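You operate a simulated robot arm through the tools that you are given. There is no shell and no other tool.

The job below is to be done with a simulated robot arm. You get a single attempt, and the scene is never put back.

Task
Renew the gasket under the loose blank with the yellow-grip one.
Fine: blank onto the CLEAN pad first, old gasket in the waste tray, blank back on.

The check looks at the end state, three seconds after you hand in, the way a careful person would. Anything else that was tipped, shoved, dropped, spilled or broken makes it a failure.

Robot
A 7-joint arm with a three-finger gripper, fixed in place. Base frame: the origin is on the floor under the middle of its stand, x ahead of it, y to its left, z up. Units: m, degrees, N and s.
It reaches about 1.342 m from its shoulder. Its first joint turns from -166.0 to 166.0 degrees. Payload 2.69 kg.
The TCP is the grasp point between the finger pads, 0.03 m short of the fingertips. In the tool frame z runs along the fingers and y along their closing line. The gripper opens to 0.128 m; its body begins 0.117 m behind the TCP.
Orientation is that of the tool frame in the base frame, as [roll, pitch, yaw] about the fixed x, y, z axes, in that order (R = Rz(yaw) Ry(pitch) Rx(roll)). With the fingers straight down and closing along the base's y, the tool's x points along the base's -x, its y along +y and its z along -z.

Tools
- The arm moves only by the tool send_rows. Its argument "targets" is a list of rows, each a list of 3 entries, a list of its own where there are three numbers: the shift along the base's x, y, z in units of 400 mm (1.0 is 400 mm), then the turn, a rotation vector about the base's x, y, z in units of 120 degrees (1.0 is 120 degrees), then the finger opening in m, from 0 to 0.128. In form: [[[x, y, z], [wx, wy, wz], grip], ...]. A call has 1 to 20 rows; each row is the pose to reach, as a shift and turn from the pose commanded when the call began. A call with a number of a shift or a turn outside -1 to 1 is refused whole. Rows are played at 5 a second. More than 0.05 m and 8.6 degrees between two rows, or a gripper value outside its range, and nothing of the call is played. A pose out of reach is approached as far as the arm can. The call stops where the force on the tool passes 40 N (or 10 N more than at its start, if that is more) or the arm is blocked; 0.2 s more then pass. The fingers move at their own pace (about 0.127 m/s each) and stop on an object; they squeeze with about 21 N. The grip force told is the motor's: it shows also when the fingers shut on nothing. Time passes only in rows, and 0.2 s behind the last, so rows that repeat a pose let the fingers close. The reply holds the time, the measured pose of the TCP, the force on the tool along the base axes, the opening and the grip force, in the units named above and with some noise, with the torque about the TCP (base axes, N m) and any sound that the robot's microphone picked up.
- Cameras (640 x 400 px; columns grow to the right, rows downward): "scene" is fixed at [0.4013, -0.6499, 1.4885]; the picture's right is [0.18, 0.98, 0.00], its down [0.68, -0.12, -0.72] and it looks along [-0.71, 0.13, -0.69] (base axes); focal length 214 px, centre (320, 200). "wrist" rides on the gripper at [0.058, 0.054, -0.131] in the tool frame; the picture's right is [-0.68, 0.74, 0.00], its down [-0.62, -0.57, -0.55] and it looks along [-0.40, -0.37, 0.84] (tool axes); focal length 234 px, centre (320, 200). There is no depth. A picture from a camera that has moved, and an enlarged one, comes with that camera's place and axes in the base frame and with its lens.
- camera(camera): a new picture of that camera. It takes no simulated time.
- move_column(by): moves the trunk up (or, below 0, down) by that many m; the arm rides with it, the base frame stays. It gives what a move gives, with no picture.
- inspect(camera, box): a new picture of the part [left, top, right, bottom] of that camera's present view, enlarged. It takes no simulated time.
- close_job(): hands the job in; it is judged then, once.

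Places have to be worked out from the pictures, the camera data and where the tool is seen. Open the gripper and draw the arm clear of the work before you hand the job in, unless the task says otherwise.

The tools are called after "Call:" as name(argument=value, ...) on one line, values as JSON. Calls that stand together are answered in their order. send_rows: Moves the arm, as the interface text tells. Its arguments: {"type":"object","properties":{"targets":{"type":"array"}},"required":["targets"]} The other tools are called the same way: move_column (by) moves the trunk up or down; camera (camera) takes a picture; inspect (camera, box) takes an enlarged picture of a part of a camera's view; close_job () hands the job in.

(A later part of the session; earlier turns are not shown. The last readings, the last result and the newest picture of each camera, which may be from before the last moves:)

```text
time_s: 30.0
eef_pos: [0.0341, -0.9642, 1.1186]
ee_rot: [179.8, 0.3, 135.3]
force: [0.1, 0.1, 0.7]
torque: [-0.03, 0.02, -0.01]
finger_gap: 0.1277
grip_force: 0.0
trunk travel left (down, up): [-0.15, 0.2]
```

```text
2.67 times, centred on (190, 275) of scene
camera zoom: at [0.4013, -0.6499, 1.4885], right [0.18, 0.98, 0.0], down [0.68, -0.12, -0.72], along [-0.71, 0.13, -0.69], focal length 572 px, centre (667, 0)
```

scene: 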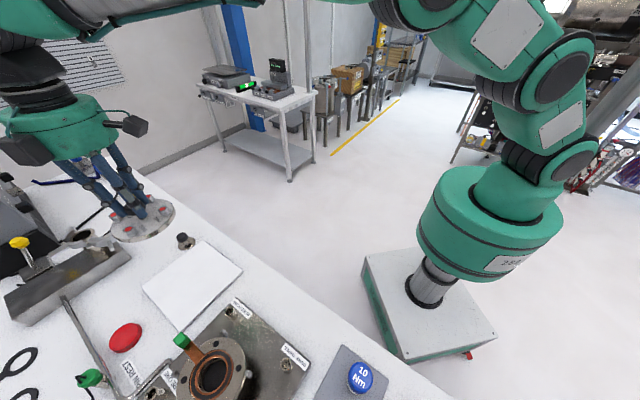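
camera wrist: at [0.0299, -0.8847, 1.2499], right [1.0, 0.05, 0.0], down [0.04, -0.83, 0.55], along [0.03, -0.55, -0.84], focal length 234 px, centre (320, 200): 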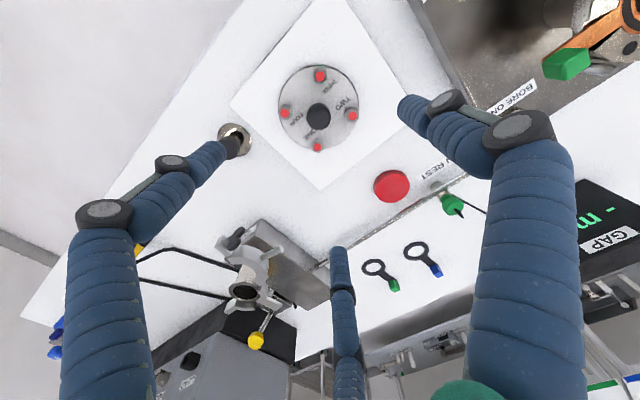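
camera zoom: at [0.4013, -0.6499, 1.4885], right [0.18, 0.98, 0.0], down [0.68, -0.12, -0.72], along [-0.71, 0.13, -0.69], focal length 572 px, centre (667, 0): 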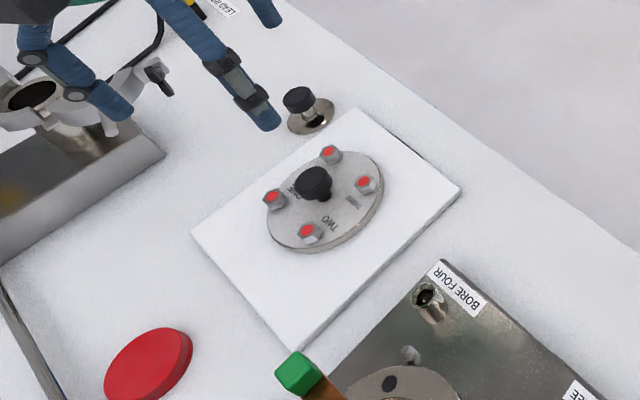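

The blank rests flat on the CLEAN pad. Next I move above the green grip of the old gasket, keeping this wrist angle, for a close look.

Call:
send_rows(targets=[[[0.07, 0.027, 0.02], [0, 0, 0], 0.128], [[0.15, 0.057, 0.03], [0, 0, 0], 0.128], [[0.23, 0.088, 0.03], [0, 0, 0], 0.128], [[0.31, 0.118, 0.03], [0, 0, 0], 0.128], [[0.39, 0.149, 0.03], [0, 0, 0], 0.128], [[0.47, 0.179, 0.03], [0, 0, 0], 0.128], [[0.5325, 0.203, 0.03], [0, 0, 0], 0.128], [[0.5325, 0.203, 0.03], [0, 0, 0], 0.128]])

Call:
camera(camera="wrist")

Call:
inspect(camera="wrist", box=[240, 40, 460, 220])

Call:
inspect(camera="scene", box=[160, 320, 280, 400])

```text
time_s: 31.8
eef_pos: [0.2483, -0.8825, 1.1301]
ee_rot: [179.7, 0.0, 135.3]
force: [0.5, -0.1, 1.0]
torque: [-0.04, 0.05, 0.03]
finger_gap: 0.1278
grip_force: 0.1
trunk travel left (down, up): [-0.15, 0.2]
```

```text
taken
camera wrist: at [0.2436, -0.8038, 1.2609], right [1.0, 0.05, 0.0], down [0.04, -0.84, 0.55], along [0.03, -0.55, -0.84], focal length 234 px, centre (320, 200)
```

wrist: 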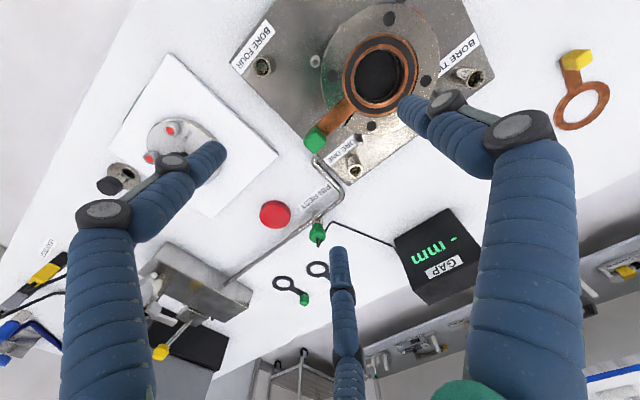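

```text
2.22 times, centred on (350, 130) of wrist
camera zoom: at [0.2436, -0.8038, 1.2609], right [1.0, 0.05, 0.0], down [0.04, -0.84, 0.55], along [0.03, -0.55, -0.84], focal length 520 px, centre (253, 356)
```

zoom: 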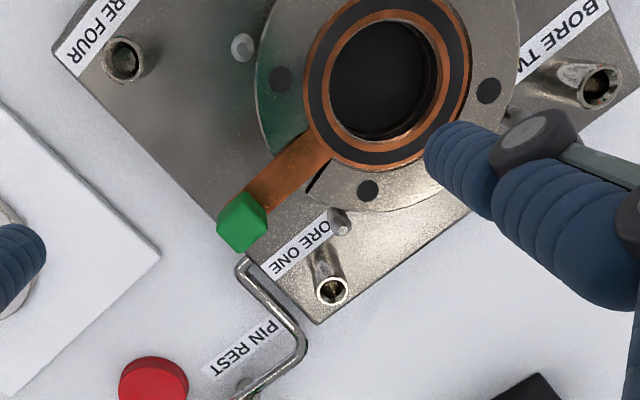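

```text
5.00 times, centred on (220, 360) of scene
camera zoom: at [0.4013, -0.6499, 1.4885], right [0.18, 0.98, 0.0], down [0.68, -0.12, -0.72], along [-0.71, 0.13, -0.69], focal length 1072 px, centre (820, -600)
```

zoom: 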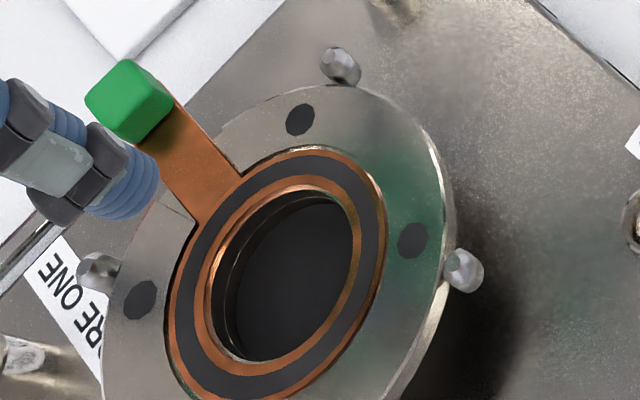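

The old gasket sits in a recess with its strip through a slot in the rim, pointing at about 224°; the yellow one lies with its strip pointing at about 139°. I turn the hand +60° so one finger comes outboard of the green grip and two straddle the strip; the same relative grip will later suit the yellow one.

Call:
send_rows(targets=[[[-0.002, 0, 0], [0, 0, 0.0625], 0.128], [[-0.004, 0, 0], [0, 0, 0.125], 0.128], [[-0.006, 0, 0], [0, 0, 0.1875], 0.128], [[-0.008, 0, 0], [0, 0, 0.25], 0.128], [[-0.01, 0, 0], [0, 0, 0.3125], 0.128], [[-0.01, 0, 0], [0, 0, 0.375], 0.128], [[-0.01, 0, 0], [0, 0, 0.4375], 0.128], [[-0.01, 0, 0], [0, 0, 0.5], 0.128], [[-0.01, 0, 0], [0, 0, 0.5], 0.128]])

Call:
camera(camera="wrist")

Call:
inspect(camera="wrist", box=[230, 60, 430, 220])

```text
time_s: 33.8
eef_pos: [0.2418, -0.882, 1.1306]
ee_rot: [179.8, 0.3, -164.7]
force: [-0.1, -1.0, 0.2]
torque: [-0.03, 0.01, -0.02]
finger_gap: 0.128
grip_force: 0.1
trunk travel left (down, up): [-0.15, 0.2]
```

```text
taken
camera wrist: at [0.1712, -0.8457, 1.261], right [0.46, 0.89, 0.0], down [0.74, -0.38, 0.55], along [0.49, -0.25, -0.84], focal length 234 px, centre (320, 200)
```

wrist: 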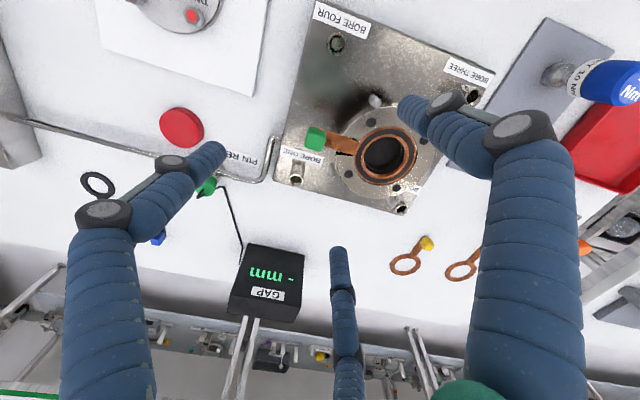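

```text
2.50 times, centred on (330, 140) of wrist
camera zoom: at [0.1712, -0.8457, 1.261], right [0.46, 0.89, 0.0], down [0.74, -0.38, 0.55], along [0.49, -0.25, -0.84], focal length 585 px, centre (295, 350)
```

zoom: 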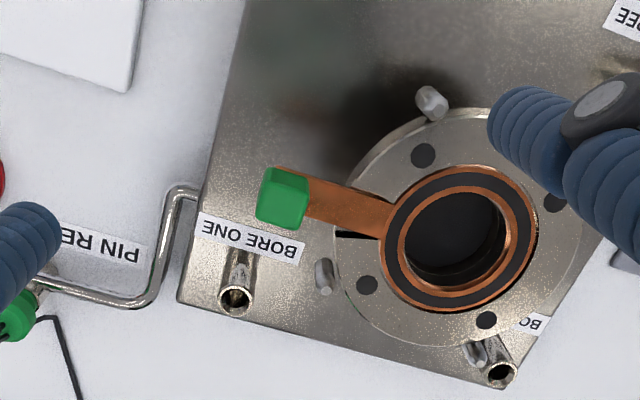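

Green grip centre works out at about (0.241, -0.886), top z≈1.029. I narrow the fingers to 60 mm so they keep off the flange's guide posts, and go down to z≈1.06 to check alignment.

Call:
send_rows(targets=[[[-0.002, -0.01, 0], [0, 0, 0], 0.09], [[-0.002, -0.01, 0], [0, 0, 0], 0.06], [[-0.002, -0.01, -0.04], [0, 0, 0], 0.06], [[-0.002, -0.01, -0.09], [0, 0, 0], 0.06], [[-0.002, -0.01, -0.14], [0, 0, 0], 0.06], [[-0.002, -0.01, -0.165], [0, 0, 0], 0.06], [[-0.002, -0.01, -0.165], [0, 0, 0], 0.06]])

Call:
camera(camera="wrist")

Call:
inspect(camera="wrist", box=[240, 110, 440, 250])

Call:
inspect(camera="scene", box=[140, 300, 280, 400])

```text
time_s: 35.4
eef_pos: [0.2428, -0.8854, 1.0624]
ee_rot: [179.9, 0.3, -164.7]
force: [-0.3, -0.7, -0.4]
torque: [0.0, -0.01, -0.01]
finger_gap: 0.0599
grip_force: 0.1
trunk travel left (down, up): [-0.15, 0.2]
```

```text
taken
camera wrist: at [0.1707, -0.8493, 1.1937], right [0.46, 0.89, 0.0], down [0.74, -0.38, 0.55], along [0.49, -0.25, -0.84], focal length 234 px, centre (320, 200)
```

wrist: 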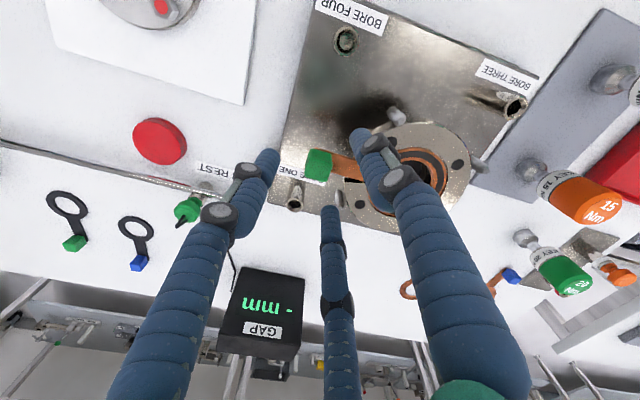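

```text
2.86 times, centred on (340, 180) of wrist
camera zoom: at [0.1707, -0.8493, 1.1937], right [0.46, 0.89, 0.0], down [0.74, -0.38, 0.55], along [0.49, -0.25, -0.84], focal length 669 px, centre (263, 257)
```

zoom: 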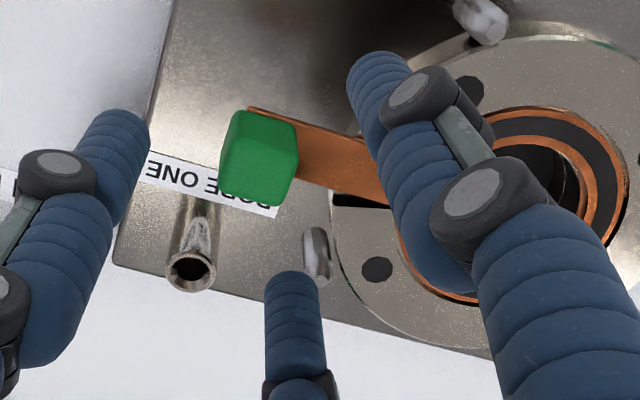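

```text
4.00 times, centred on (210, 350) of scene
camera zoom: at [0.4013, -0.6499, 1.4885], right [0.18, 0.98, 0.0], down [0.68, -0.12, -0.72], along [-0.71, 0.13, -0.69], focal length 858 px, centre (760, -400)
```

zoom: 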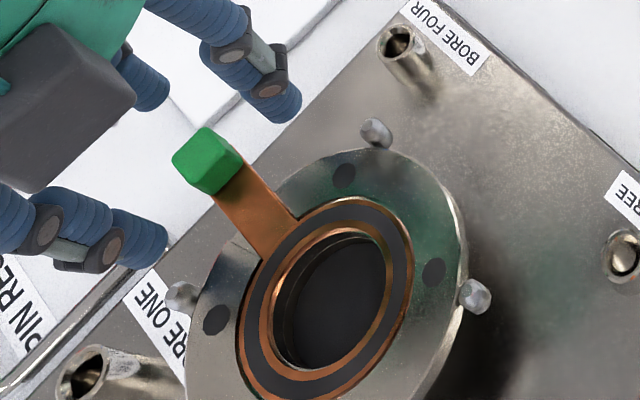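

Fingers straddle the grip as planned. I correct 2 mm, go down so the tips stay just above the strip, and close on the green grip.

Call:
send_rows(targets=[[[-0.005, -0.003, -0.02], [0, 0, 0], 0.06], [[-0.006, -0.003, -0.04], [0, 0, 0], 0.06], [[-0.006, -0.003, -0.055], [0, 0, 0], 0.06], [[-0.006, -0.003, -0.061], [0, 0, 0], 0.06], [[-0.006, -0.003, -0.061], [0, 0, 0], 0.045], [[-0.006, -0.003, -0.061], [0, 0, 0], 0.035], [[-0.006, -0.003, -0.061], [0, 0, 0], 0.028]])

Call:
inspect(camera="wrist", box=[240, 110, 440, 250])

Call:
inspect(camera="scene", box=[140, 300, 280, 400])

```text
time_s: 37.0
eef_pos: [0.2389, -0.887, 1.0401]
ee_rot: [179.7, 0.2, -164.7]
force: [-0.4, 0.3, -0.2]
torque: [-0.02, 0.0, 0.02]
finger_gap: 0.0282
grip_force: 0.1
trunk travel left (down, up): [-0.15, 0.2]
```

```text
2.86 times, centred on (340, 180) of wrist
camera zoom: at [0.1691, -0.8505, 1.1703], right [0.46, 0.89, 0.0], down [0.74, -0.38, 0.55], along [0.49, -0.25, -0.84], focal length 669 px, centre (263, 257)
```

zoom: 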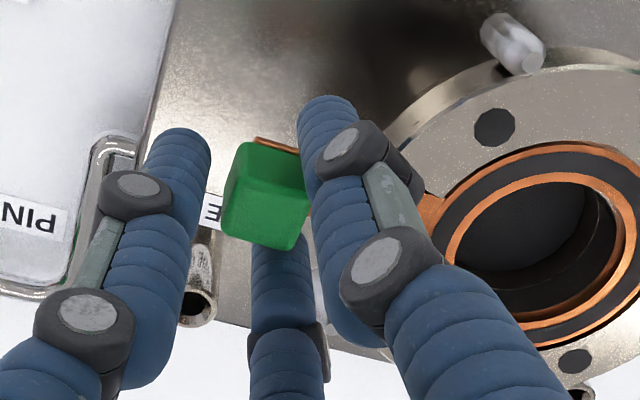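

```text
4.00 times, centred on (210, 350) of scene
camera zoom: at [0.4013, -0.6499, 1.4885], right [0.18, 0.98, 0.0], down [0.68, -0.12, -0.72], along [-0.71, 0.13, -0.69], focal length 858 px, centre (760, -400)
```

zoom: 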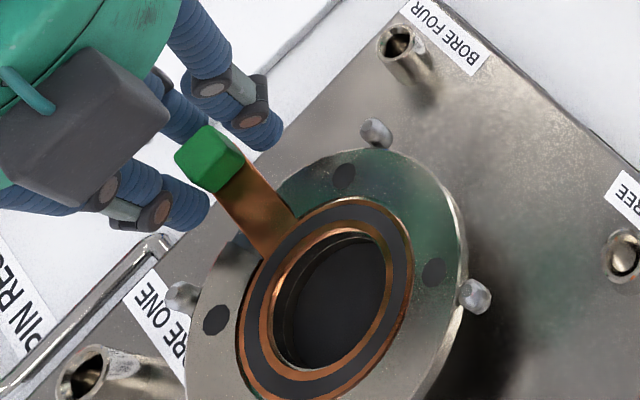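

The grip sits between all three fingers within about 2 mm. I close on it.

Call:
send_rows(targets=[[[0, 0, 0], [0, 0, 0], 0.024], [[0, 0, 0], [0, 0, 0], 0.018], [[0, 0, 0], [0, 0, 0], 0.01], [[0, 0, 0], [0, 0, 0], 0.01], [[0, 0, 0], [0, 0, 0], 0.01]])

Call:
inspect(camera="wrist", box=[240, 110, 440, 250])

Call:
inspect(camera="scene", box=[140, 300, 280, 400])

```text
time_s: 38.2
eef_pos: [0.2398, -0.8863, 1.0392]
ee_rot: [179.8, 0.1, -164.7]
force: [1.7, 1.3, -0.7]
torque: [0.01, 0.01, -0.02]
finger_gap: 0.0223
grip_force: 20.7
trunk travel left (down, up): [-0.15, 0.2]
```

```text
2.86 times, centred on (340, 180) of wrist
camera zoom: at [0.1691, -0.8505, 1.1702], right [0.46, 0.89, 0.0], down [0.74, -0.38, 0.55], along [0.49, -0.25, -0.84], focal length 669 px, centre (263, 257)
```

zoom: 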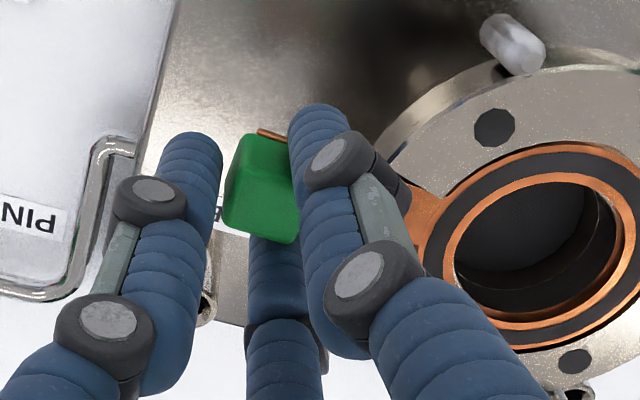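

```text
4.00 times, centred on (210, 350) of scene
camera zoom: at [0.4013, -0.6499, 1.4885], right [0.18, 0.98, 0.0], down [0.68, -0.12, -0.72], along [-0.71, 0.13, -0.69], focal length 858 px, centre (760, -400)
```

zoom: 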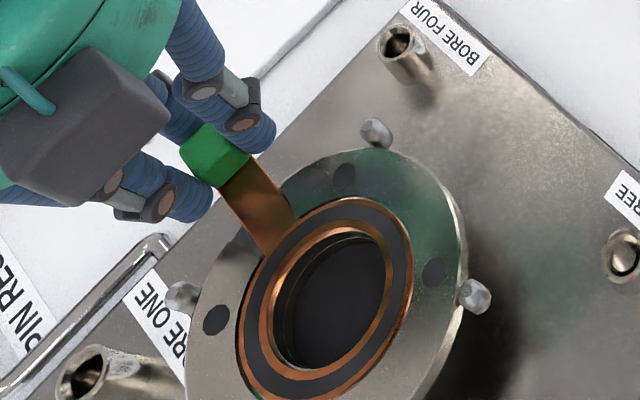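

Held at 22 mm with hardly any side load. Seated grip pose recorded: TCP (0.240, -0.886, 1.039). I lift slowly straight up.

Call:
send_rows(targets=[[[0, 0, 0.005], [0, 0, 0], 0.01], [[0, 0, 0.012], [0, 0, 0], 0.01], [[0, 0, 0.024], [0, 0, 0], 0.01], [[0, 0, 0.04], [0, 0, 0], 0.01], [[0, 0, 0.06], [0, 0, 0], 0.01], [[0, 0, 0.085], [0, 0, 0], 0.01], [[0, 0, 0.11], [0, 0, 0], 0.01], [[0, 0, 0.125], [0, 0, 0], 0.01], [[0, 0, 0.125], [0, 0, 0], 0.01]])

Call:
camera(camera="wrist")

Call:
inspect(camera="wrist", box=[240, 90, 460, 250])

Call:
inspect(camera="scene", box=[120, 280, 280, 400])

```text
time_s: 40.2
eef_pos: [0.2396, -0.8871, 1.0893]
ee_rot: [179.8, 0.3, -164.6]
force: [-0.3, 0.2, -1.5]
torque: [-0.03, 0.03, 0.02]
finger_gap: 0.022
grip_force: 20.6
trunk travel left (down, up): [-0.15, 0.2]
```

```text
taken
camera wrist: at [0.1677, -0.8511, 1.2212], right [0.46, 0.89, 0.0], down [0.74, -0.38, 0.55], along [0.49, -0.25, -0.84], focal length 234 px, centre (320, 200)
```

wrist: 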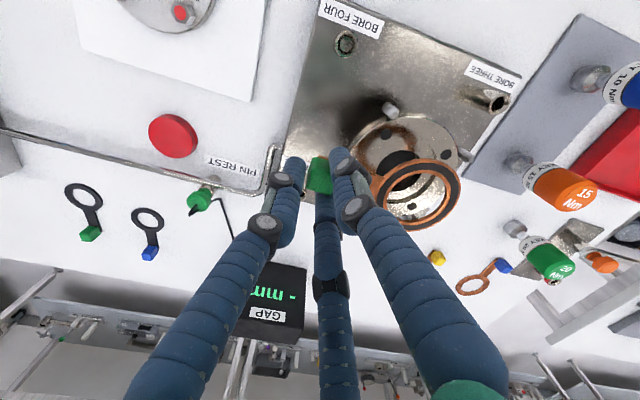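

```text
2.50 times, centred on (350, 170) of wrist
camera zoom: at [0.1677, -0.8511, 1.2212], right [0.46, 0.89, 0.0], down [0.74, -0.38, 0.55], along [0.49, -0.25, -0.84], focal length 585 px, centre (245, 275)
```

zoom: 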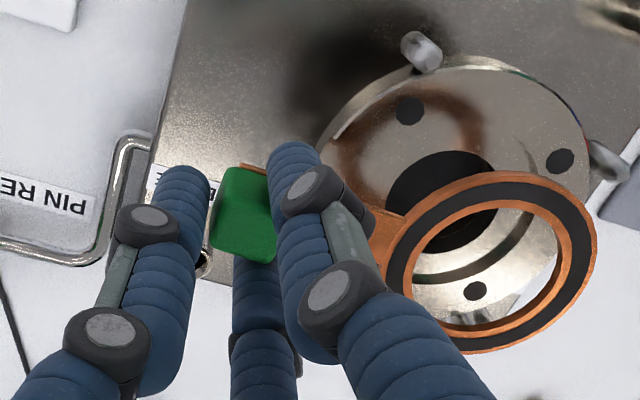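

```text
3.33 times, centred on (200, 340) of scene
camera zoom: at [0.4013, -0.6499, 1.4885], right [0.18, 0.98, 0.0], down [0.68, -0.12, -0.72], along [-0.71, 0.13, -0.69], focal length 715 px, centre (720, -267)
```

zoom: 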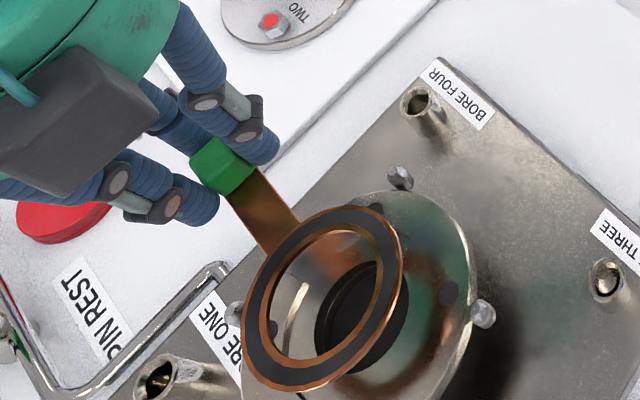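

The old gasket is out and rigid in the grip, ring level. I raise it and start carrying it toward the waste tray (centre about (0.508, -0.470)), turning it -45° so its length lies along the tray's diagonal.

Call:
send_rows(targets=[[[0, 0, 0.05], [0, 0, 0], 0.01], [[0, 0, 0.11], [0, 0, 0], 0.01], [[0, 0, 0.165], [0, 0, 0], 0.01], [[0.01, 0.02, 0.2], [0, 0, 0], 0.01], [[0.045, 0.09, 0.2], [0, 0, -0.04], 0.01], [[0.085, 0.165, 0.2], [0, 0, -0.09], 0.01], [[0.125, 0.245, 0.2], [0, 0, -0.145], 0.01], [[0.165, 0.325, 0.2], [0, 0, -0.2], 0.01], [[0.205, 0.405, 0.2], [0, 0, -0.255], 0.01], [[0.245, 0.48, 0.2], [0, 0, -0.31], 0.01], [[0.275, 0.54, 0.2], [0, 0, -0.35], 0.01], [[0.295, 0.575, 0.2], [0, 0, -0.375], 0.01], [[0.295, 0.575, 0.2], [0, 0, -0.375], 0.01]])

Call:
camera(camera="wrist")

Call:
camera(camera="scene")

```text
time_s: 43.0
eef_pos: [0.358, -0.6574, 1.171]
ee_rot: [179.7, 0.1, 150.3]
force: [0.1, 0.4, -0.5]
torque: [-0.02, 0.07, 0.02]
finger_gap: 0.0223
grip_force: 20.7
trunk travel left (down, up): [-0.15, 0.2]
```

```text
taken
camera wrist: at [0.3334, -0.5812, 1.3018], right [0.95, 0.3, 0.0], down [0.25, -0.8, 0.55], along [0.17, -0.52, -0.84], focal length 234 px, centre (320, 200)
```

wrist: 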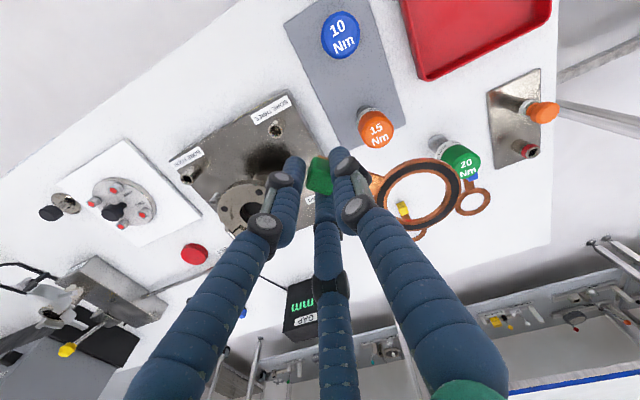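

```text
taken
```

scene: 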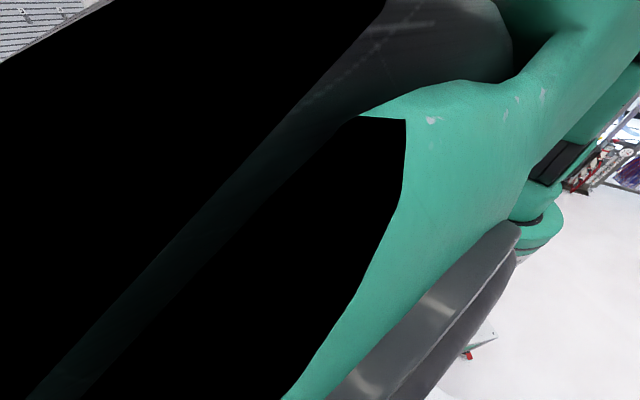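

Passing by the scene camera, no contact. I continue the rest of the way to above the tray and look.

Call:
send_rows(targets=[[[0.03, 0.06, 0], [0, 0, 0], 0.01], [[0.07, 0.138, 0], [0, 0, 0], 0.01], [[0.11, 0.217, 0], [0, 0, 0], 0.01], [[0.15, 0.295, 0], [0, 0, 0], 0.01], [[0.19, 0.374, 0], [0, 0, 0], 0.01], [[0.22, 0.433, 0], [0, 0, 0], 0.01], [[0.2375, 0.4675, 0], [0, 0, 0], 0.01], [[0.2375, 0.4675, 0], [0, 0, 0], 0.01]])

Call:
camera(camera="wrist")

Call:
camera(camera="scene")

```text
time_s: 44.8
eef_pos: [0.4517, -0.4694, 1.1674]
ee_rot: [179.7, 0.2, 150.4]
force: [0.3, 0.5, -1.5]
torque: [-0.01, 0.06, -0.01]
finger_gap: 0.0222
grip_force: 21.4
trunk travel left (down, up): [-0.15, 0.2]
```

```text
taken
camera wrist: at [0.4266, -0.3929, 1.2981], right [0.95, 0.31, 0.0], down [0.25, -0.8, 0.55], along [0.17, -0.52, -0.84], focal length 234 px, centre (320, 200)
```

wrist: 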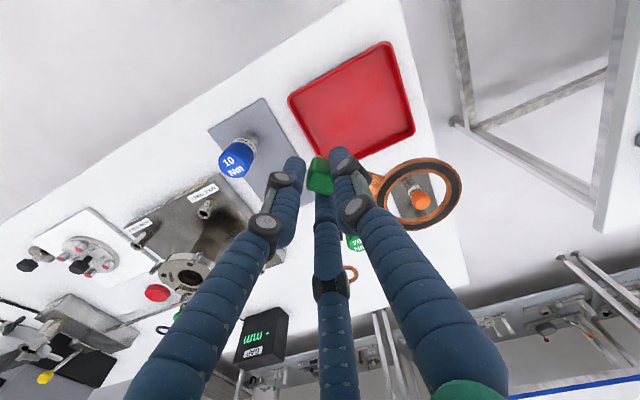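

```text
taken
```

scene: 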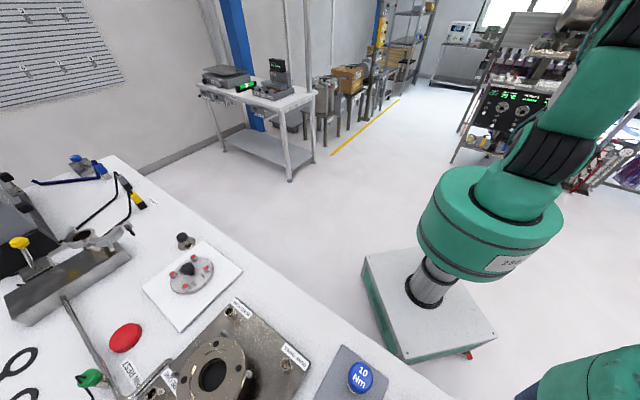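

Tray corners put its centre at about (0.507, -0.462), roughly 0.17 × 0.14 m, and the gasket lies along its diagonal. I shift slightly and lower to about 4 cm above the tray floor.

Call:
send_rows(targets=[[[-0.006, 0.006, -0.06], [0, 0, 0], 0.01], [[-0.012, 0.012, -0.13], [0, 0, 0], 0.01], [[-0.012, 0.012, -0.2], [0, 0, 0], 0.01], [[-0.012, 0.012, -0.27], [0, 0, 0], 0.01], [[-0.012, 0.012, -0.34], [0, 0, 0], 0.01], [[-0.012, 0.012, -0.41], [0, 0, 0], 0.01], [[-0.012, 0.012, -0.48], [0, 0, 0], 0.01], [[-0.012, 0.012, -0.53], [0, 0, 0], 0.01], [[-0.012, 0.012, -0.56], [0, 0, 0], 0.01], [[-0.012, 0.012, -0.56], [0, 0, 0], 0.01]])

Call:
camera(camera="wrist")

Call:
inspect(camera="wrist", box=[230, 60, 500, 240])

Call:
camera(camera="scene")

```text
time_s: 47.0
eef_pos: [0.4482, -0.4653, 0.9457]
ee_rot: [179.7, 0.2, 150.5]
force: [0.1, 0.7, -1.8]
torque: [0.0, 0.03, -0.01]
finger_gap: 0.0218
grip_force: 20.8
trunk travel left (down, up): [-0.15, 0.2]
```

```text
taken
camera wrist: at [0.4227, -0.3887, 1.0763], right [0.95, 0.31, 0.0], down [0.25, -0.8, 0.55], along [0.17, -0.52, -0.84], focal length 234 px, centre (320, 200)
```

wrist: 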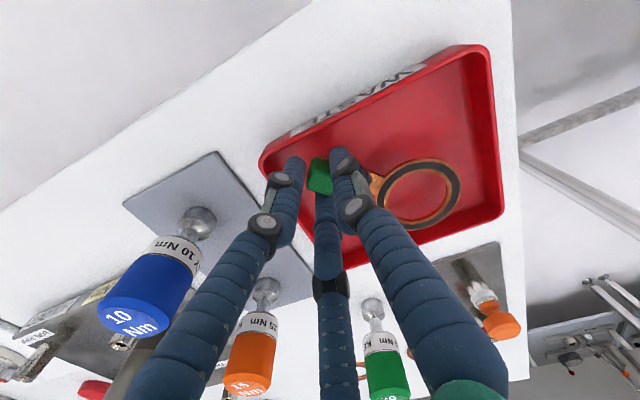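

```text
2.22 times, centred on (365, 150) of wrist
camera zoom: at [0.4227, -0.3887, 1.0763], right [0.95, 0.31, 0.0], down [0.25, -0.8, 0.55], along [0.17, -0.52, -0.84], focal length 520 px, centre (220, 311)
```

zoom: 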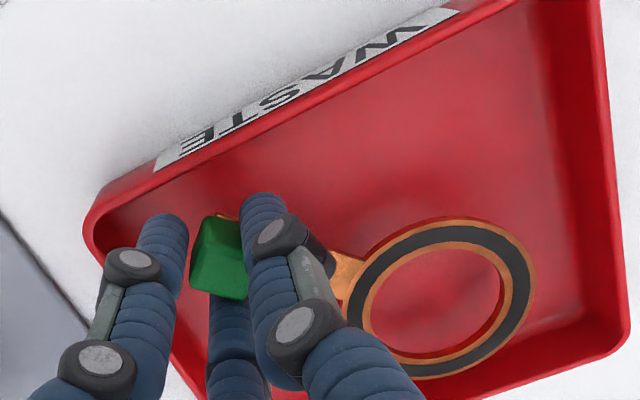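

```text
taken
```

scene: 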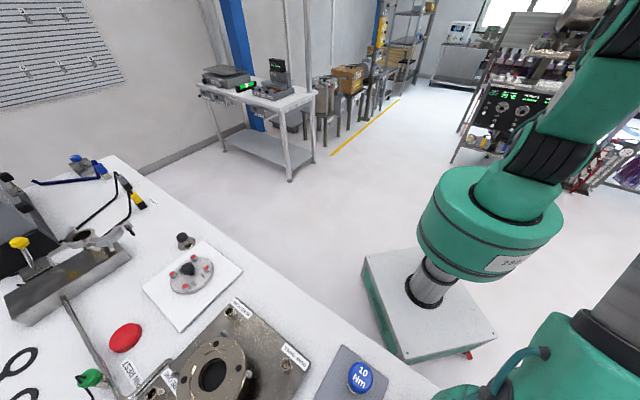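

The gasket hangs above the tray interior with all of it inside the walls. I lower until the fingertips are just above the rim height (drop of about 1 cm) and release.

Call:
send_rows(targets=[[[0.006, -0.004, -0.025], [0, 0, 0], 0.01], [[0.012, -0.008, -0.045], [0, 0, 0], 0.01], [[0.012, -0.008, -0.06], [0, 0, 0], 0.01], [[0.012, -0.008, -0.067], [0, 0, 0], 0.01], [[0.012, -0.008, -0.067], [0, 0, 0], 0.01], [[0.012, -0.008, -0.067], [0, 0, 0], 0.03], [[0.012, -0.008, -0.067], [0, 0, 0], 0.05], [[0.012, -0.008, -0.067], [0, 0, 0], 0.06], [[0.012, -0.008, -0.067], [0, 0, 0], 0.06]])

Call:
inspect(camera="wrist", box=[230, 60, 500, 240])

```text
time_s: 49.0
eef_pos: [0.4524, -0.469, 0.9182]
ee_rot: [179.8, 0.2, 150.5]
force: [-0.1, 0.3, -0.2]
torque: [0.01, -0.01, 0.01]
finger_gap: 0.0601
grip_force: 0.1
trunk travel left (down, up): [-0.15, 0.2]
```

```text
2.22 times, centred on (365, 150) of wrist
camera zoom: at [0.4278, -0.3925, 1.0501], right [0.95, 0.31, 0.0], down [0.25, -0.8, 0.55], along [0.17, -0.52, -0.84], focal length 520 px, centre (220, 311)
```

zoom: 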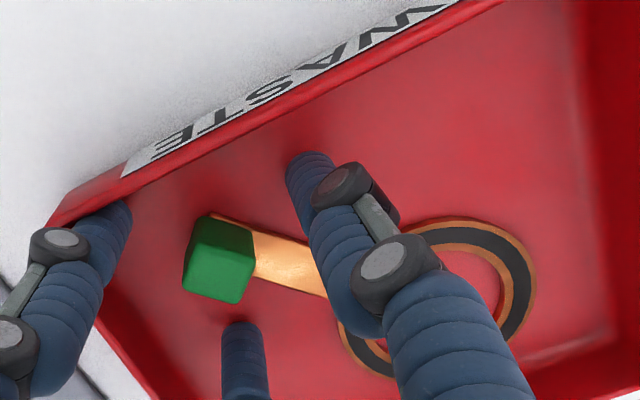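

The old gasket has dropped into the tray. I lift straight up and check.

Call:
send_rows(targets=[[[0, 0, 0.04], [0, 0, 0], 0.06], [[0, 0, 0.1], [0, 0, 0], 0.06], [[0, 0, 0.18], [0, 0, 0], 0.06], [[0, 0, 0.26], [0, 0, 0], 0.06], [[0, 0, 0.34], [0, 0, 0], 0.06], [[0, 0, 0.42], [0, 0, 0], 0.06], [[0, 0, 0.5], [0, 0, 0], 0.06], [[0, 0, 0.58], [0, 0, 0], 0.06], [[0, 0, 0.63], [0, 0, 0], 0.06], [[0, 0, 0.63], [0, 0, 0], 0.06]])

Call:
camera(camera="wrist")

Call:
inspect(camera="wrist", box=[270, 20, 450, 180])

```text
time_s: 51.2
eef_pos: [0.4511, -0.4681, 1.1705]
ee_rot: [179.8, 0.1, 150.4]
force: [-0.1, 1.0, 0.0]
torque: [-0.01, -0.01, 0.04]
finger_gap: 0.0601
grip_force: 0.2
trunk travel left (down, up): [-0.15, 0.2]
```

```text
taken
camera wrist: at [0.4268, -0.3917, 1.3016], right [0.95, 0.31, 0.0], down [0.25, -0.8, 0.55], along [0.17, -0.52, -0.84], focal length 234 px, centre (320, 200)
```

wrist: 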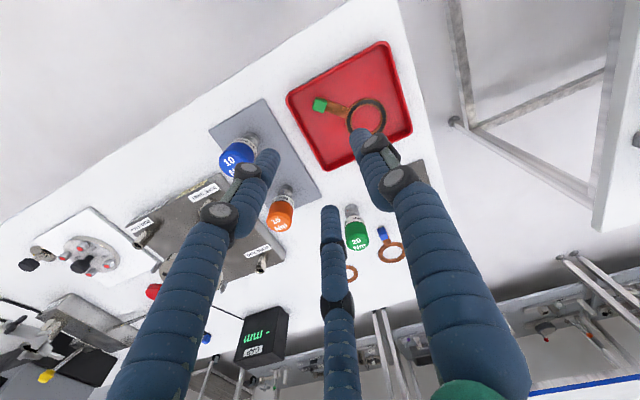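

```text
2.50 times, centred on (360, 100) of wrist
camera zoom: at [0.4268, -0.3917, 1.3016], right [0.95, 0.31, 0.0], down [0.25, -0.8, 0.55], along [0.17, -0.52, -0.84], focal length 585 px, centre (220, 450)
```

zoom: 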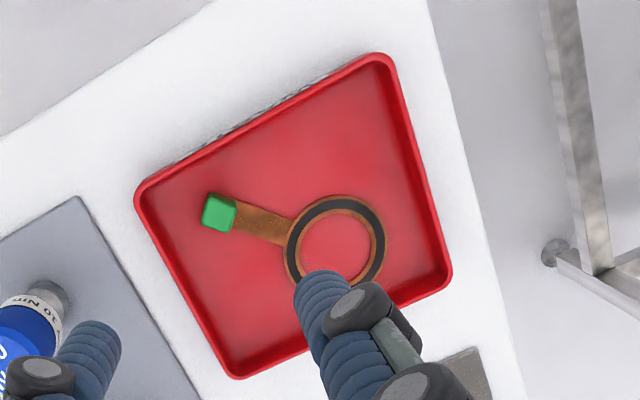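

The old gasket lies flat inside the waste tray. Now I move over the yellow-grip gasket (grip about (0.588, -0.801)), turning the hand to about yaw 110° to match the strip direction.

Call:
send_rows(targets=[[[0.02, -0.05, 0], [0, 0, -0.02], 0.08], [[0.05, -0.13, 0], [0, 0, -0.05], 0.1], [[0.09, -0.215, 0], [0, 0, -0.085], 0.128], [[0.125, -0.3, 0], [0, 0, -0.12], 0.128], [[0.16, -0.385, 0], [0, 0, -0.155], 0.128], [[0.195, -0.47, 0], [0, 0, -0.19], 0.128], [[0.23, -0.555, 0], [0, 0, -0.225], 0.128], [[0.265, -0.64, -0.02], [0, 0, -0.26], 0.128], [[0.3, -0.725, -0.04], [0, 0, -0.295], 0.128], [[0.325, -0.79, -0.06], [0, 0, -0.325], 0.128], [[0.3425, -0.8325, -0.075], [0, 0, -0.341], 0.128], [[0.3425, -0.8325, -0.075], [0, 0, -0.341], 0.128]])

Call:
camera(camera="wrist")

Call:
inspect(camera="wrist", box=[220, 60, 460, 240])

```text
time_s: 53.8
eef_pos: [0.5926, -0.8024, 1.1419]
ee_rot: [179.8, 0.1, 109.4]
force: [0.2, -1.1, -0.6]
torque: [-0.01, 0.01, 0.0]
finger_gap: 0.1281
grip_force: 0.2
trunk travel left (down, up): [-0.15, 0.2]
```

```text
taken
camera wrist: at [0.6227, -0.7278, 1.2732], right [0.92, -0.39, 0.0], down [-0.33, -0.77, 0.55], along [-0.21, -0.51, -0.84], focal length 234 px, centre (320, 200)
```

wrist: 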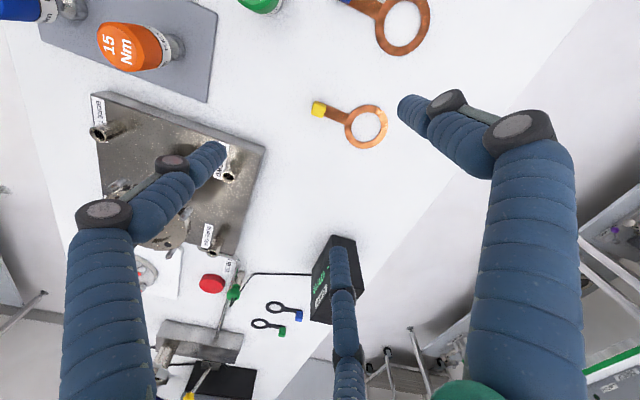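

```text
2.22 times, centred on (340, 150) of wrist
camera zoom: at [0.6227, -0.7278, 1.2732], right [0.92, -0.39, 0.0], down [-0.33, -0.77, 0.55], along [-0.21, -0.51, -0.84], focal length 520 px, centre (276, 311)
```

zoom: 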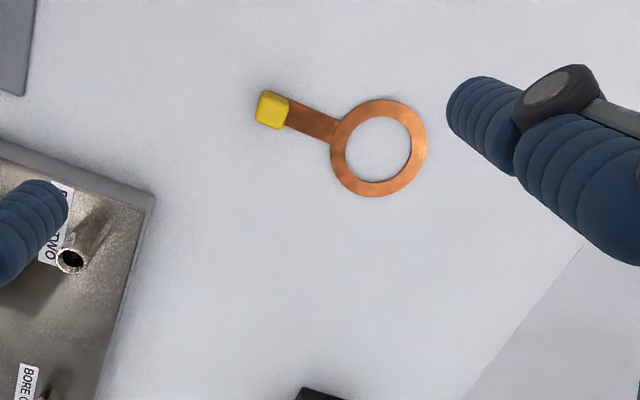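

The yellow gasket is right below: grip at about (0.589, -0.8035), ring at about (0.651, -0.863), strip direction ≈136°. I trim the yaw by -3°, narrow the fingers to 60 mm, and descend to z≈0.95 for a check.

Call:
send_rows(targets=[[[-0.004, -0.001, -0.03], [0, 0, -0.008], 0.1], [[-0.009, -0.003, -0.1], [0, 0, -0.016], 0.06], [[-0.009, -0.003, -0.18], [0, 0, -0.026], 0.06], [[-0.009, -0.003, -0.26], [0, 0, -0.026], 0.06], [[-0.009, -0.003, -0.34], [0, 0, -0.026], 0.06], [[-0.009, -0.003, -0.41], [0, 0, -0.026], 0.06], [[-0.009, -0.003, -0.46], [0, 0, -0.026], 0.06], [[-0.009, -0.003, -0.48], [0, 0, -0.026], 0.06], [[-0.009, -0.003, -0.48], [0, 0, -0.026], 0.06]])

Call:
camera(camera="wrist")

Call:
inspect(camera="wrist", box=[240, 90, 460, 250])

```text
time_s: 55.8
eef_pos: [0.5868, -0.8026, 0.947]
ee_rot: [179.8, 0.3, 106.2]
force: [0.3, 0.0, -0.9]
torque: [-0.01, -0.01, 0.0]
finger_gap: 0.06
grip_force: 0.1
trunk travel left (down, up): [-0.15, 0.2]
```

```text
taken
camera wrist: at [0.6216, -0.7311, 1.0785], right [0.9, -0.44, 0.0], down [-0.37, -0.75, 0.55], along [-0.24, -0.49, -0.84], focal length 234 px, centre (320, 200)
```

wrist: 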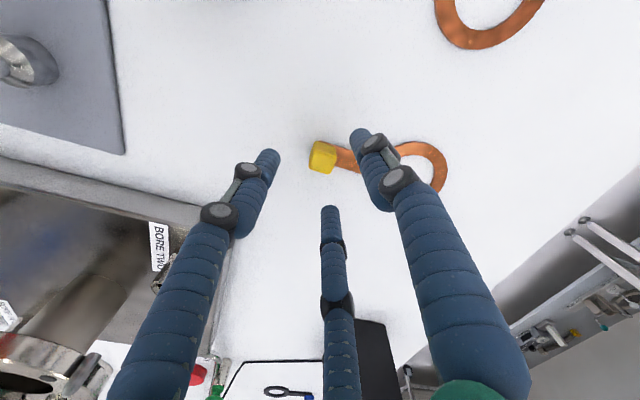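

```text
2.50 times, centred on (350, 170) of wrist
camera zoom: at [0.6216, -0.7311, 1.0785], right [0.9, -0.44, 0.0], down [-0.37, -0.75, 0.55], along [-0.24, -0.49, -0.84], focal length 585 px, centre (245, 275)
```

zoom: 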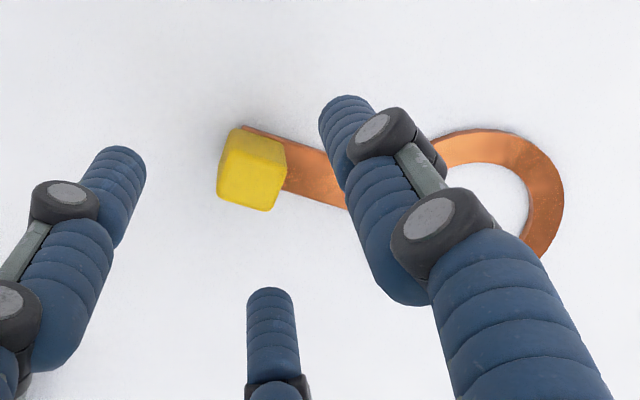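

Aligned to within about 4 mm; I shift -4 mm in y and descend to z≈0.908, then check again before closing.

Call:
send_rows(targets=[[[0, -0.005, -0.02], [0, 0, 0], 0.06], [[0, -0.01, -0.05], [0, 0, 0], 0.06], [[0, -0.01, -0.08], [0, 0, 0], 0.06], [[0, -0.01, -0.098], [0, 0, 0], 0.06], [[0, -0.01, -0.098], [0, 0, 0], 0.04], [[0, -0.01, -0.098], [0, 0, 0], 0.034]])

Call:
inspect(camera="wrist", box=[240, 110, 440, 250])

```text
time_s: 57.2
eef_pos: [0.5865, -0.8064, 0.9107]
ee_rot: [179.8, 0.2, 106.4]
force: [-9.2, 10.2, 17.1]
torque: [0.72, 0.72, -0.05]
finger_gap: 0.0429
grip_force: 6.4
trunk travel left (down, up): [-0.15, 0.2]
```

```text
2.86 times, centred on (340, 180) of wrist
camera zoom: at [0.6206, -0.7345, 1.0413], right [0.9, -0.44, 0.01], down [-0.37, -0.75, 0.55], along [-0.24, -0.49, -0.84], focal length 669 px, centre (263, 257)
```

zoom: 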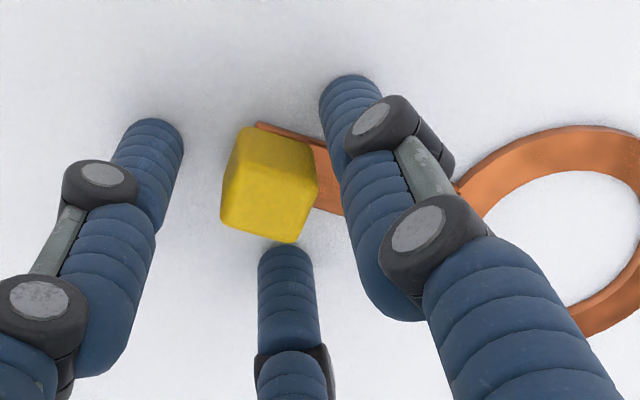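

The outboard fingertip is touching the bench (force/torque point to a contact there), so the bench top is really at z≈0.880 and the gasket sits about 1 cm higher than I assumed. I rise about 11 mm, then reopen and look again.

Call:
send_rows(targets=[[[0, 0, 0.01], [0, 0, 0], 0.043], [[0, 0, 0.02], [0, 0, 0], 0.043], [[0, 0, 0.029], [0, 0, 0], 0.05], [[0, 0, 0.029], [0, 0, 0], 0.056], [[0, 0, 0.029], [0, 0, 0], 0.056]])

Call:
inspect(camera="wrist", box=[240, 110, 440, 250])

Call:
camera(camera="wrist")

```text
time_s: 58.4
eef_pos: [0.5866, -0.8071, 0.9198]
ee_rot: [179.9, 0.2, 106.4]
force: [0.5, 0.0, -0.6]
torque: [0.04, 0.02, 0.01]
finger_gap: 0.0563
grip_force: 0.0
trunk travel left (down, up): [-0.15, 0.2]
```

```text
2.86 times, centred on (340, 180) of wrist
camera zoom: at [0.6198, -0.7347, 1.0516], right [0.9, -0.44, 0.0], down [-0.37, -0.75, 0.55], along [-0.24, -0.49, -0.84], focal length 669 px, centre (263, 257)
```

zoom: 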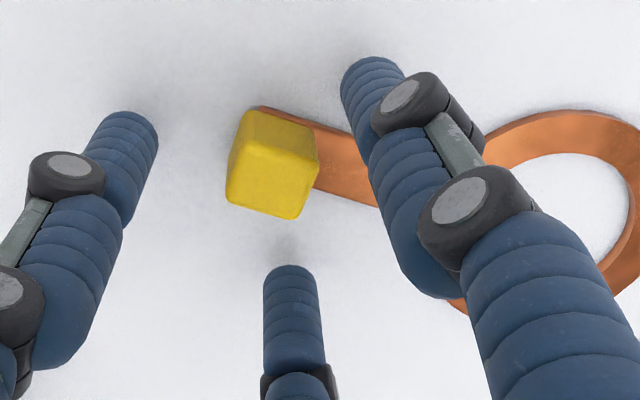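

```text
taken
camera wrist: at [0.6198, -0.7347, 1.0516], right [0.9, -0.44, 0.0], down [-0.37, -0.75, 0.55], along [-0.24, -0.49, -0.84], focal length 234 px, centre (320, 200)
```

wrist: 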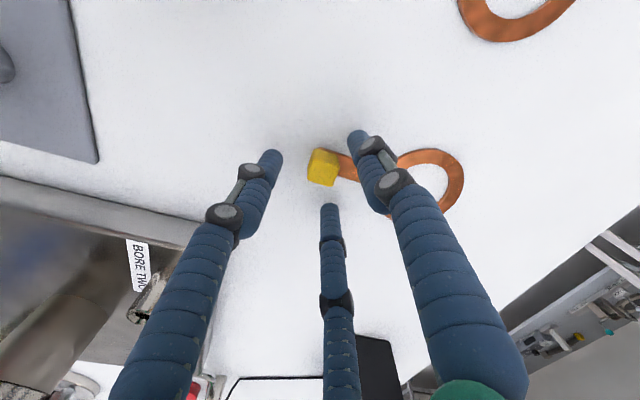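

Free again, and with the corrected height the grip centre is at about (0.590, -0.802). I shift (+3.6, +5.2) mm and close part-way to check centring.

Call:
send_rows(targets=[[[0.005, 0.007, 0], [0, 0, 0], 0.056], [[0.009, 0.013, 0], [0, 0, 0], 0.056], [[0.009, 0.013, 0], [0, 0, 0], 0.045], [[0.009, 0.013, 0], [0, 0, 0], 0.034], [[0.009, 0.013, 0], [0, 0, 0], 0.03]])

Call:
inspect(camera="wrist", box=[240, 110, 440, 250])

```text
time_s: 59.6
eef_pos: [0.5897, -0.8013, 0.9213]
ee_rot: [179.8, 0.2, 106.3]
force: [-0.5, -0.1, 0.7]
torque: [0.0, 0.02, -0.01]
finger_gap: 0.0297
grip_force: 0.1
trunk travel left (down, up): [-0.15, 0.2]
```

```text
2.86 times, centred on (340, 180) of wrist
camera zoom: at [0.6238, -0.7299, 1.052], right [0.9, -0.44, 0.0], down [-0.37, -0.75, 0.55], along [-0.24, -0.49, -0.84], focal length 669 px, centre (263, 257)
```

zoom: 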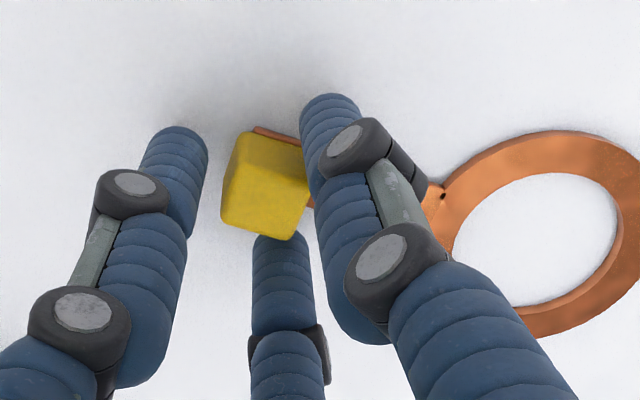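

Centred, matching the earlier picture of the green grip. I close on the yellow grip.

Call:
send_rows(targets=[[[0, 0, 0], [0, 0, 0], 0.025], [[0, 0, 0], [0, 0, 0], 0.018], [[0, 0, 0], [0, 0, 0], 0.01], [[0, 0, 0], [0, 0, 0], 0.01], [[0, 0, 0], [0, 0, 0], 0.01]])

Call:
inspect(camera="wrist", box=[240, 110, 440, 250])

```text
time_s: 60.8
eef_pos: [0.5899, -0.8013, 0.9213]
ee_rot: [179.8, 0.1, 106.3]
force: [0.2, 0.1, -0.5]
torque: [0.0, 0.06, 0.02]
finger_gap: 0.022
grip_force: 21.0
trunk travel left (down, up): [-0.15, 0.2]
```

```text
2.86 times, centred on (340, 180) of wrist
camera zoom: at [0.6238, -0.7299, 1.052], right [0.9, -0.44, 0.0], down [-0.37, -0.75, 0.55], along [-0.24, -0.49, -0.84], focal length 669 px, centre (263, 257)
```

zoom: 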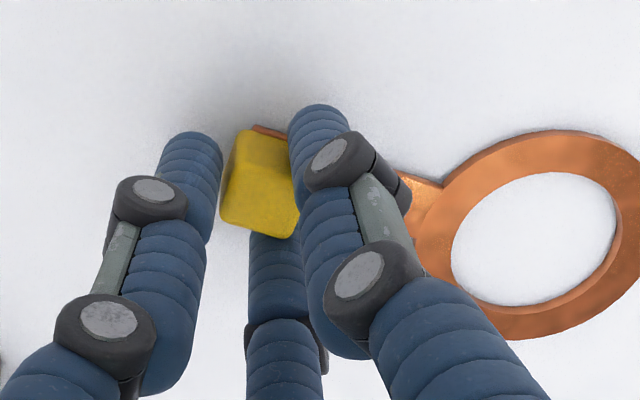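

Held at 22 mm with 21 N. I lift it slowly clear of the bench and compare how the ring sits in the grip with the old one.

Call:
send_rows(targets=[[[0, 0, 0.006], [0, 0, 0], 0.01], [[0, 0, 0.015], [0, 0, 0], 0.01], [[0, 0, 0.03], [0, 0, 0], 0.01], [[0, 0, 0.06], [0, 0, 0], 0.01], [[0, 0, 0.1], [0, 0, 0], 0.01], [[0, 0, 0.16], [0, 0, 0], 0.01], [[0, 0, 0.24], [0, 0, 0], 0.01], [[0, 0, 0.32], [0, 0, 0], 0.01], [[0, 0, 0.4], [0, 0, 0], 0.01], [[0, 0, 0.48], [0, 0, 0], 0.01], [[0, 0, 0.56], [0, 0, 0], 0.01], [[0, 0, 0.6], [0, 0, 0], 0.01], [[0, 0, 0.6], [0, 0, 0], 0.01]])

Call:
inspect(camera="wrist", box=[240, 90, 460, 250])

Call:
camera(camera="wrist")

```text
time_s: 63.6
eef_pos: [0.5909, -0.8005, 1.1588]
ee_rot: [179.8, 0.1, 106.3]
force: [-1.1, -0.4, -0.9]
torque: [0.03, 0.03, 0.01]
finger_gap: 0.022
grip_force: 21.0
trunk travel left (down, up): [-0.15, 0.2]
```

```text
2.50 times, centred on (350, 170) of wrist
camera zoom: at [0.6248, -0.7299, 1.2906], right [0.9, -0.44, 0.0], down [-0.37, -0.75, 0.55], along [-0.24, -0.49, -0.84], focal length 585 px, centre (245, 275)
```

zoom: 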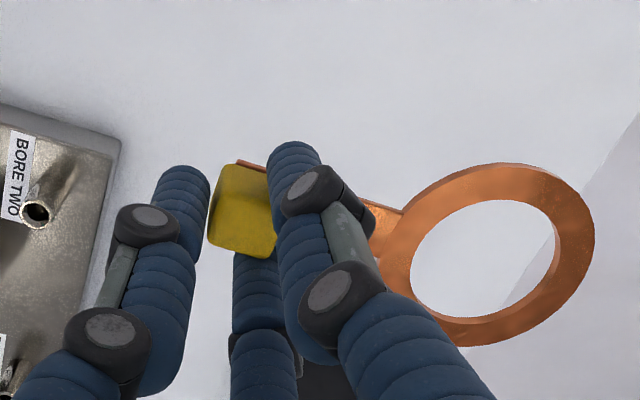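

```text
taken
camera wrist: at [0.6248, -0.7299, 1.2906], right [0.9, -0.44, 0.0], down [-0.37, -0.75, 0.55], along [-0.24, -0.49, -0.84], focal length 234 px, centre (320, 200)
```

wrist: 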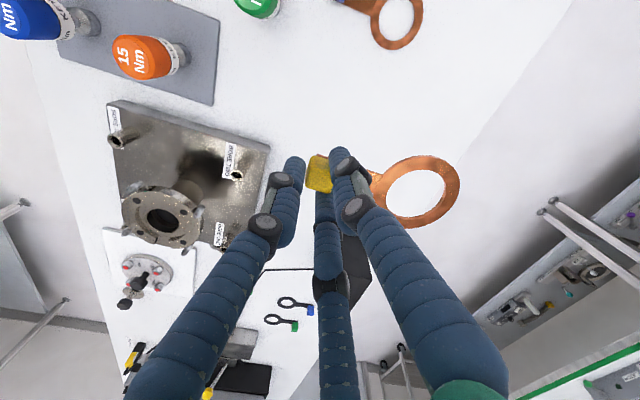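

The yellow gasket sits in the grip nearly identically to the old one (about 2 mm lower, within ~1° in turn). I carry it over the flange, turning +89° so the strip points to the slot, and hover at z≈1.12.

Call:
send_rows(targets=[[[-0.02, -0.005, 0], [0, 0, 0.02], 0.01], [[-0.07, -0.017, 0], [0, 0, 0.065], 0.01], [[-0.135, -0.033, 0], [0, 0, 0.12], 0.01], [[-0.2, -0.049, 0], [0, 0, 0.175], 0.01], [[-0.27, -0.066, 0], [0, 0, 0.23], 0.01], [[-0.34, -0.084, 0], [0, 0, 0.285], 0.01], [[-0.41, -0.101, 0], [0, 0, 0.34], 0.01], [[-0.48, -0.118, 0], [0, 0, 0.395], 0.01], [[-0.55, -0.135, 0], [0, 0, 0.45], 0.01], [[-0.62, -0.152, -0.01], [0, 0, 0.505], 0.01], [[-0.69, -0.17, -0.03], [0, 0, 0.56], 0.01], [[-0.755, -0.186, -0.05], [0, 0, 0.615], 0.01], [[-0.81, -0.199, -0.07], [0, 0, 0.67], 0.01], [[-0.855, -0.21, -0.09], [0, 0, 0.715], 0.01], [[-0.879, -0.216, -0.097], [0, 0, 0.742], 0.01], [[-0.879, -0.216, -0.097], [0, 0, 0.742], 0.01]])

Call:
inspect(camera="wrist", box=[240, 90, 460, 250])

Call:
inspect(camera="scene", box=[120, 280, 280, 400])

```text
time_s: 67.0
eef_pos: [0.2382, -0.8897, 1.1195]
ee_rot: [179.8, 0.2, -164.6]
force: [-0.2, 0.0, -1.0]
torque: [-0.08, 0.01, 0.01]
finger_gap: 0.0225
grip_force: 21.0
trunk travel left (down, up): [-0.15, 0.2]
```

```text
2.50 times, centred on (350, 170) of wrist
camera zoom: at [0.1667, -0.8534, 1.2517], right [0.46, 0.89, 0.0], down [0.74, -0.38, 0.55], along [0.49, -0.25, -0.84], focal length 585 px, centre (245, 275)
```

zoom: 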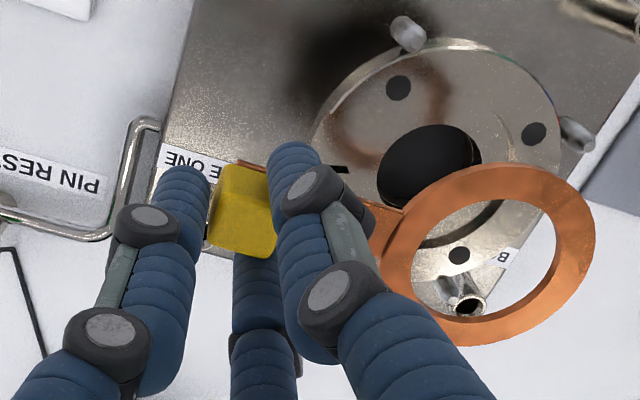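

```text
3.33 times, centred on (200, 340) of scene
camera zoom: at [0.4013, -0.6499, 1.4885], right [0.18, 0.98, 0.0], down [0.68, -0.12, -0.72], along [-0.71, 0.13, -0.69], focal length 715 px, centre (720, -267)
```

zoom: 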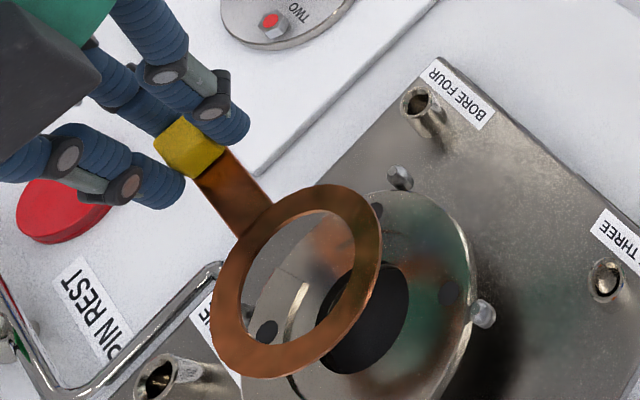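

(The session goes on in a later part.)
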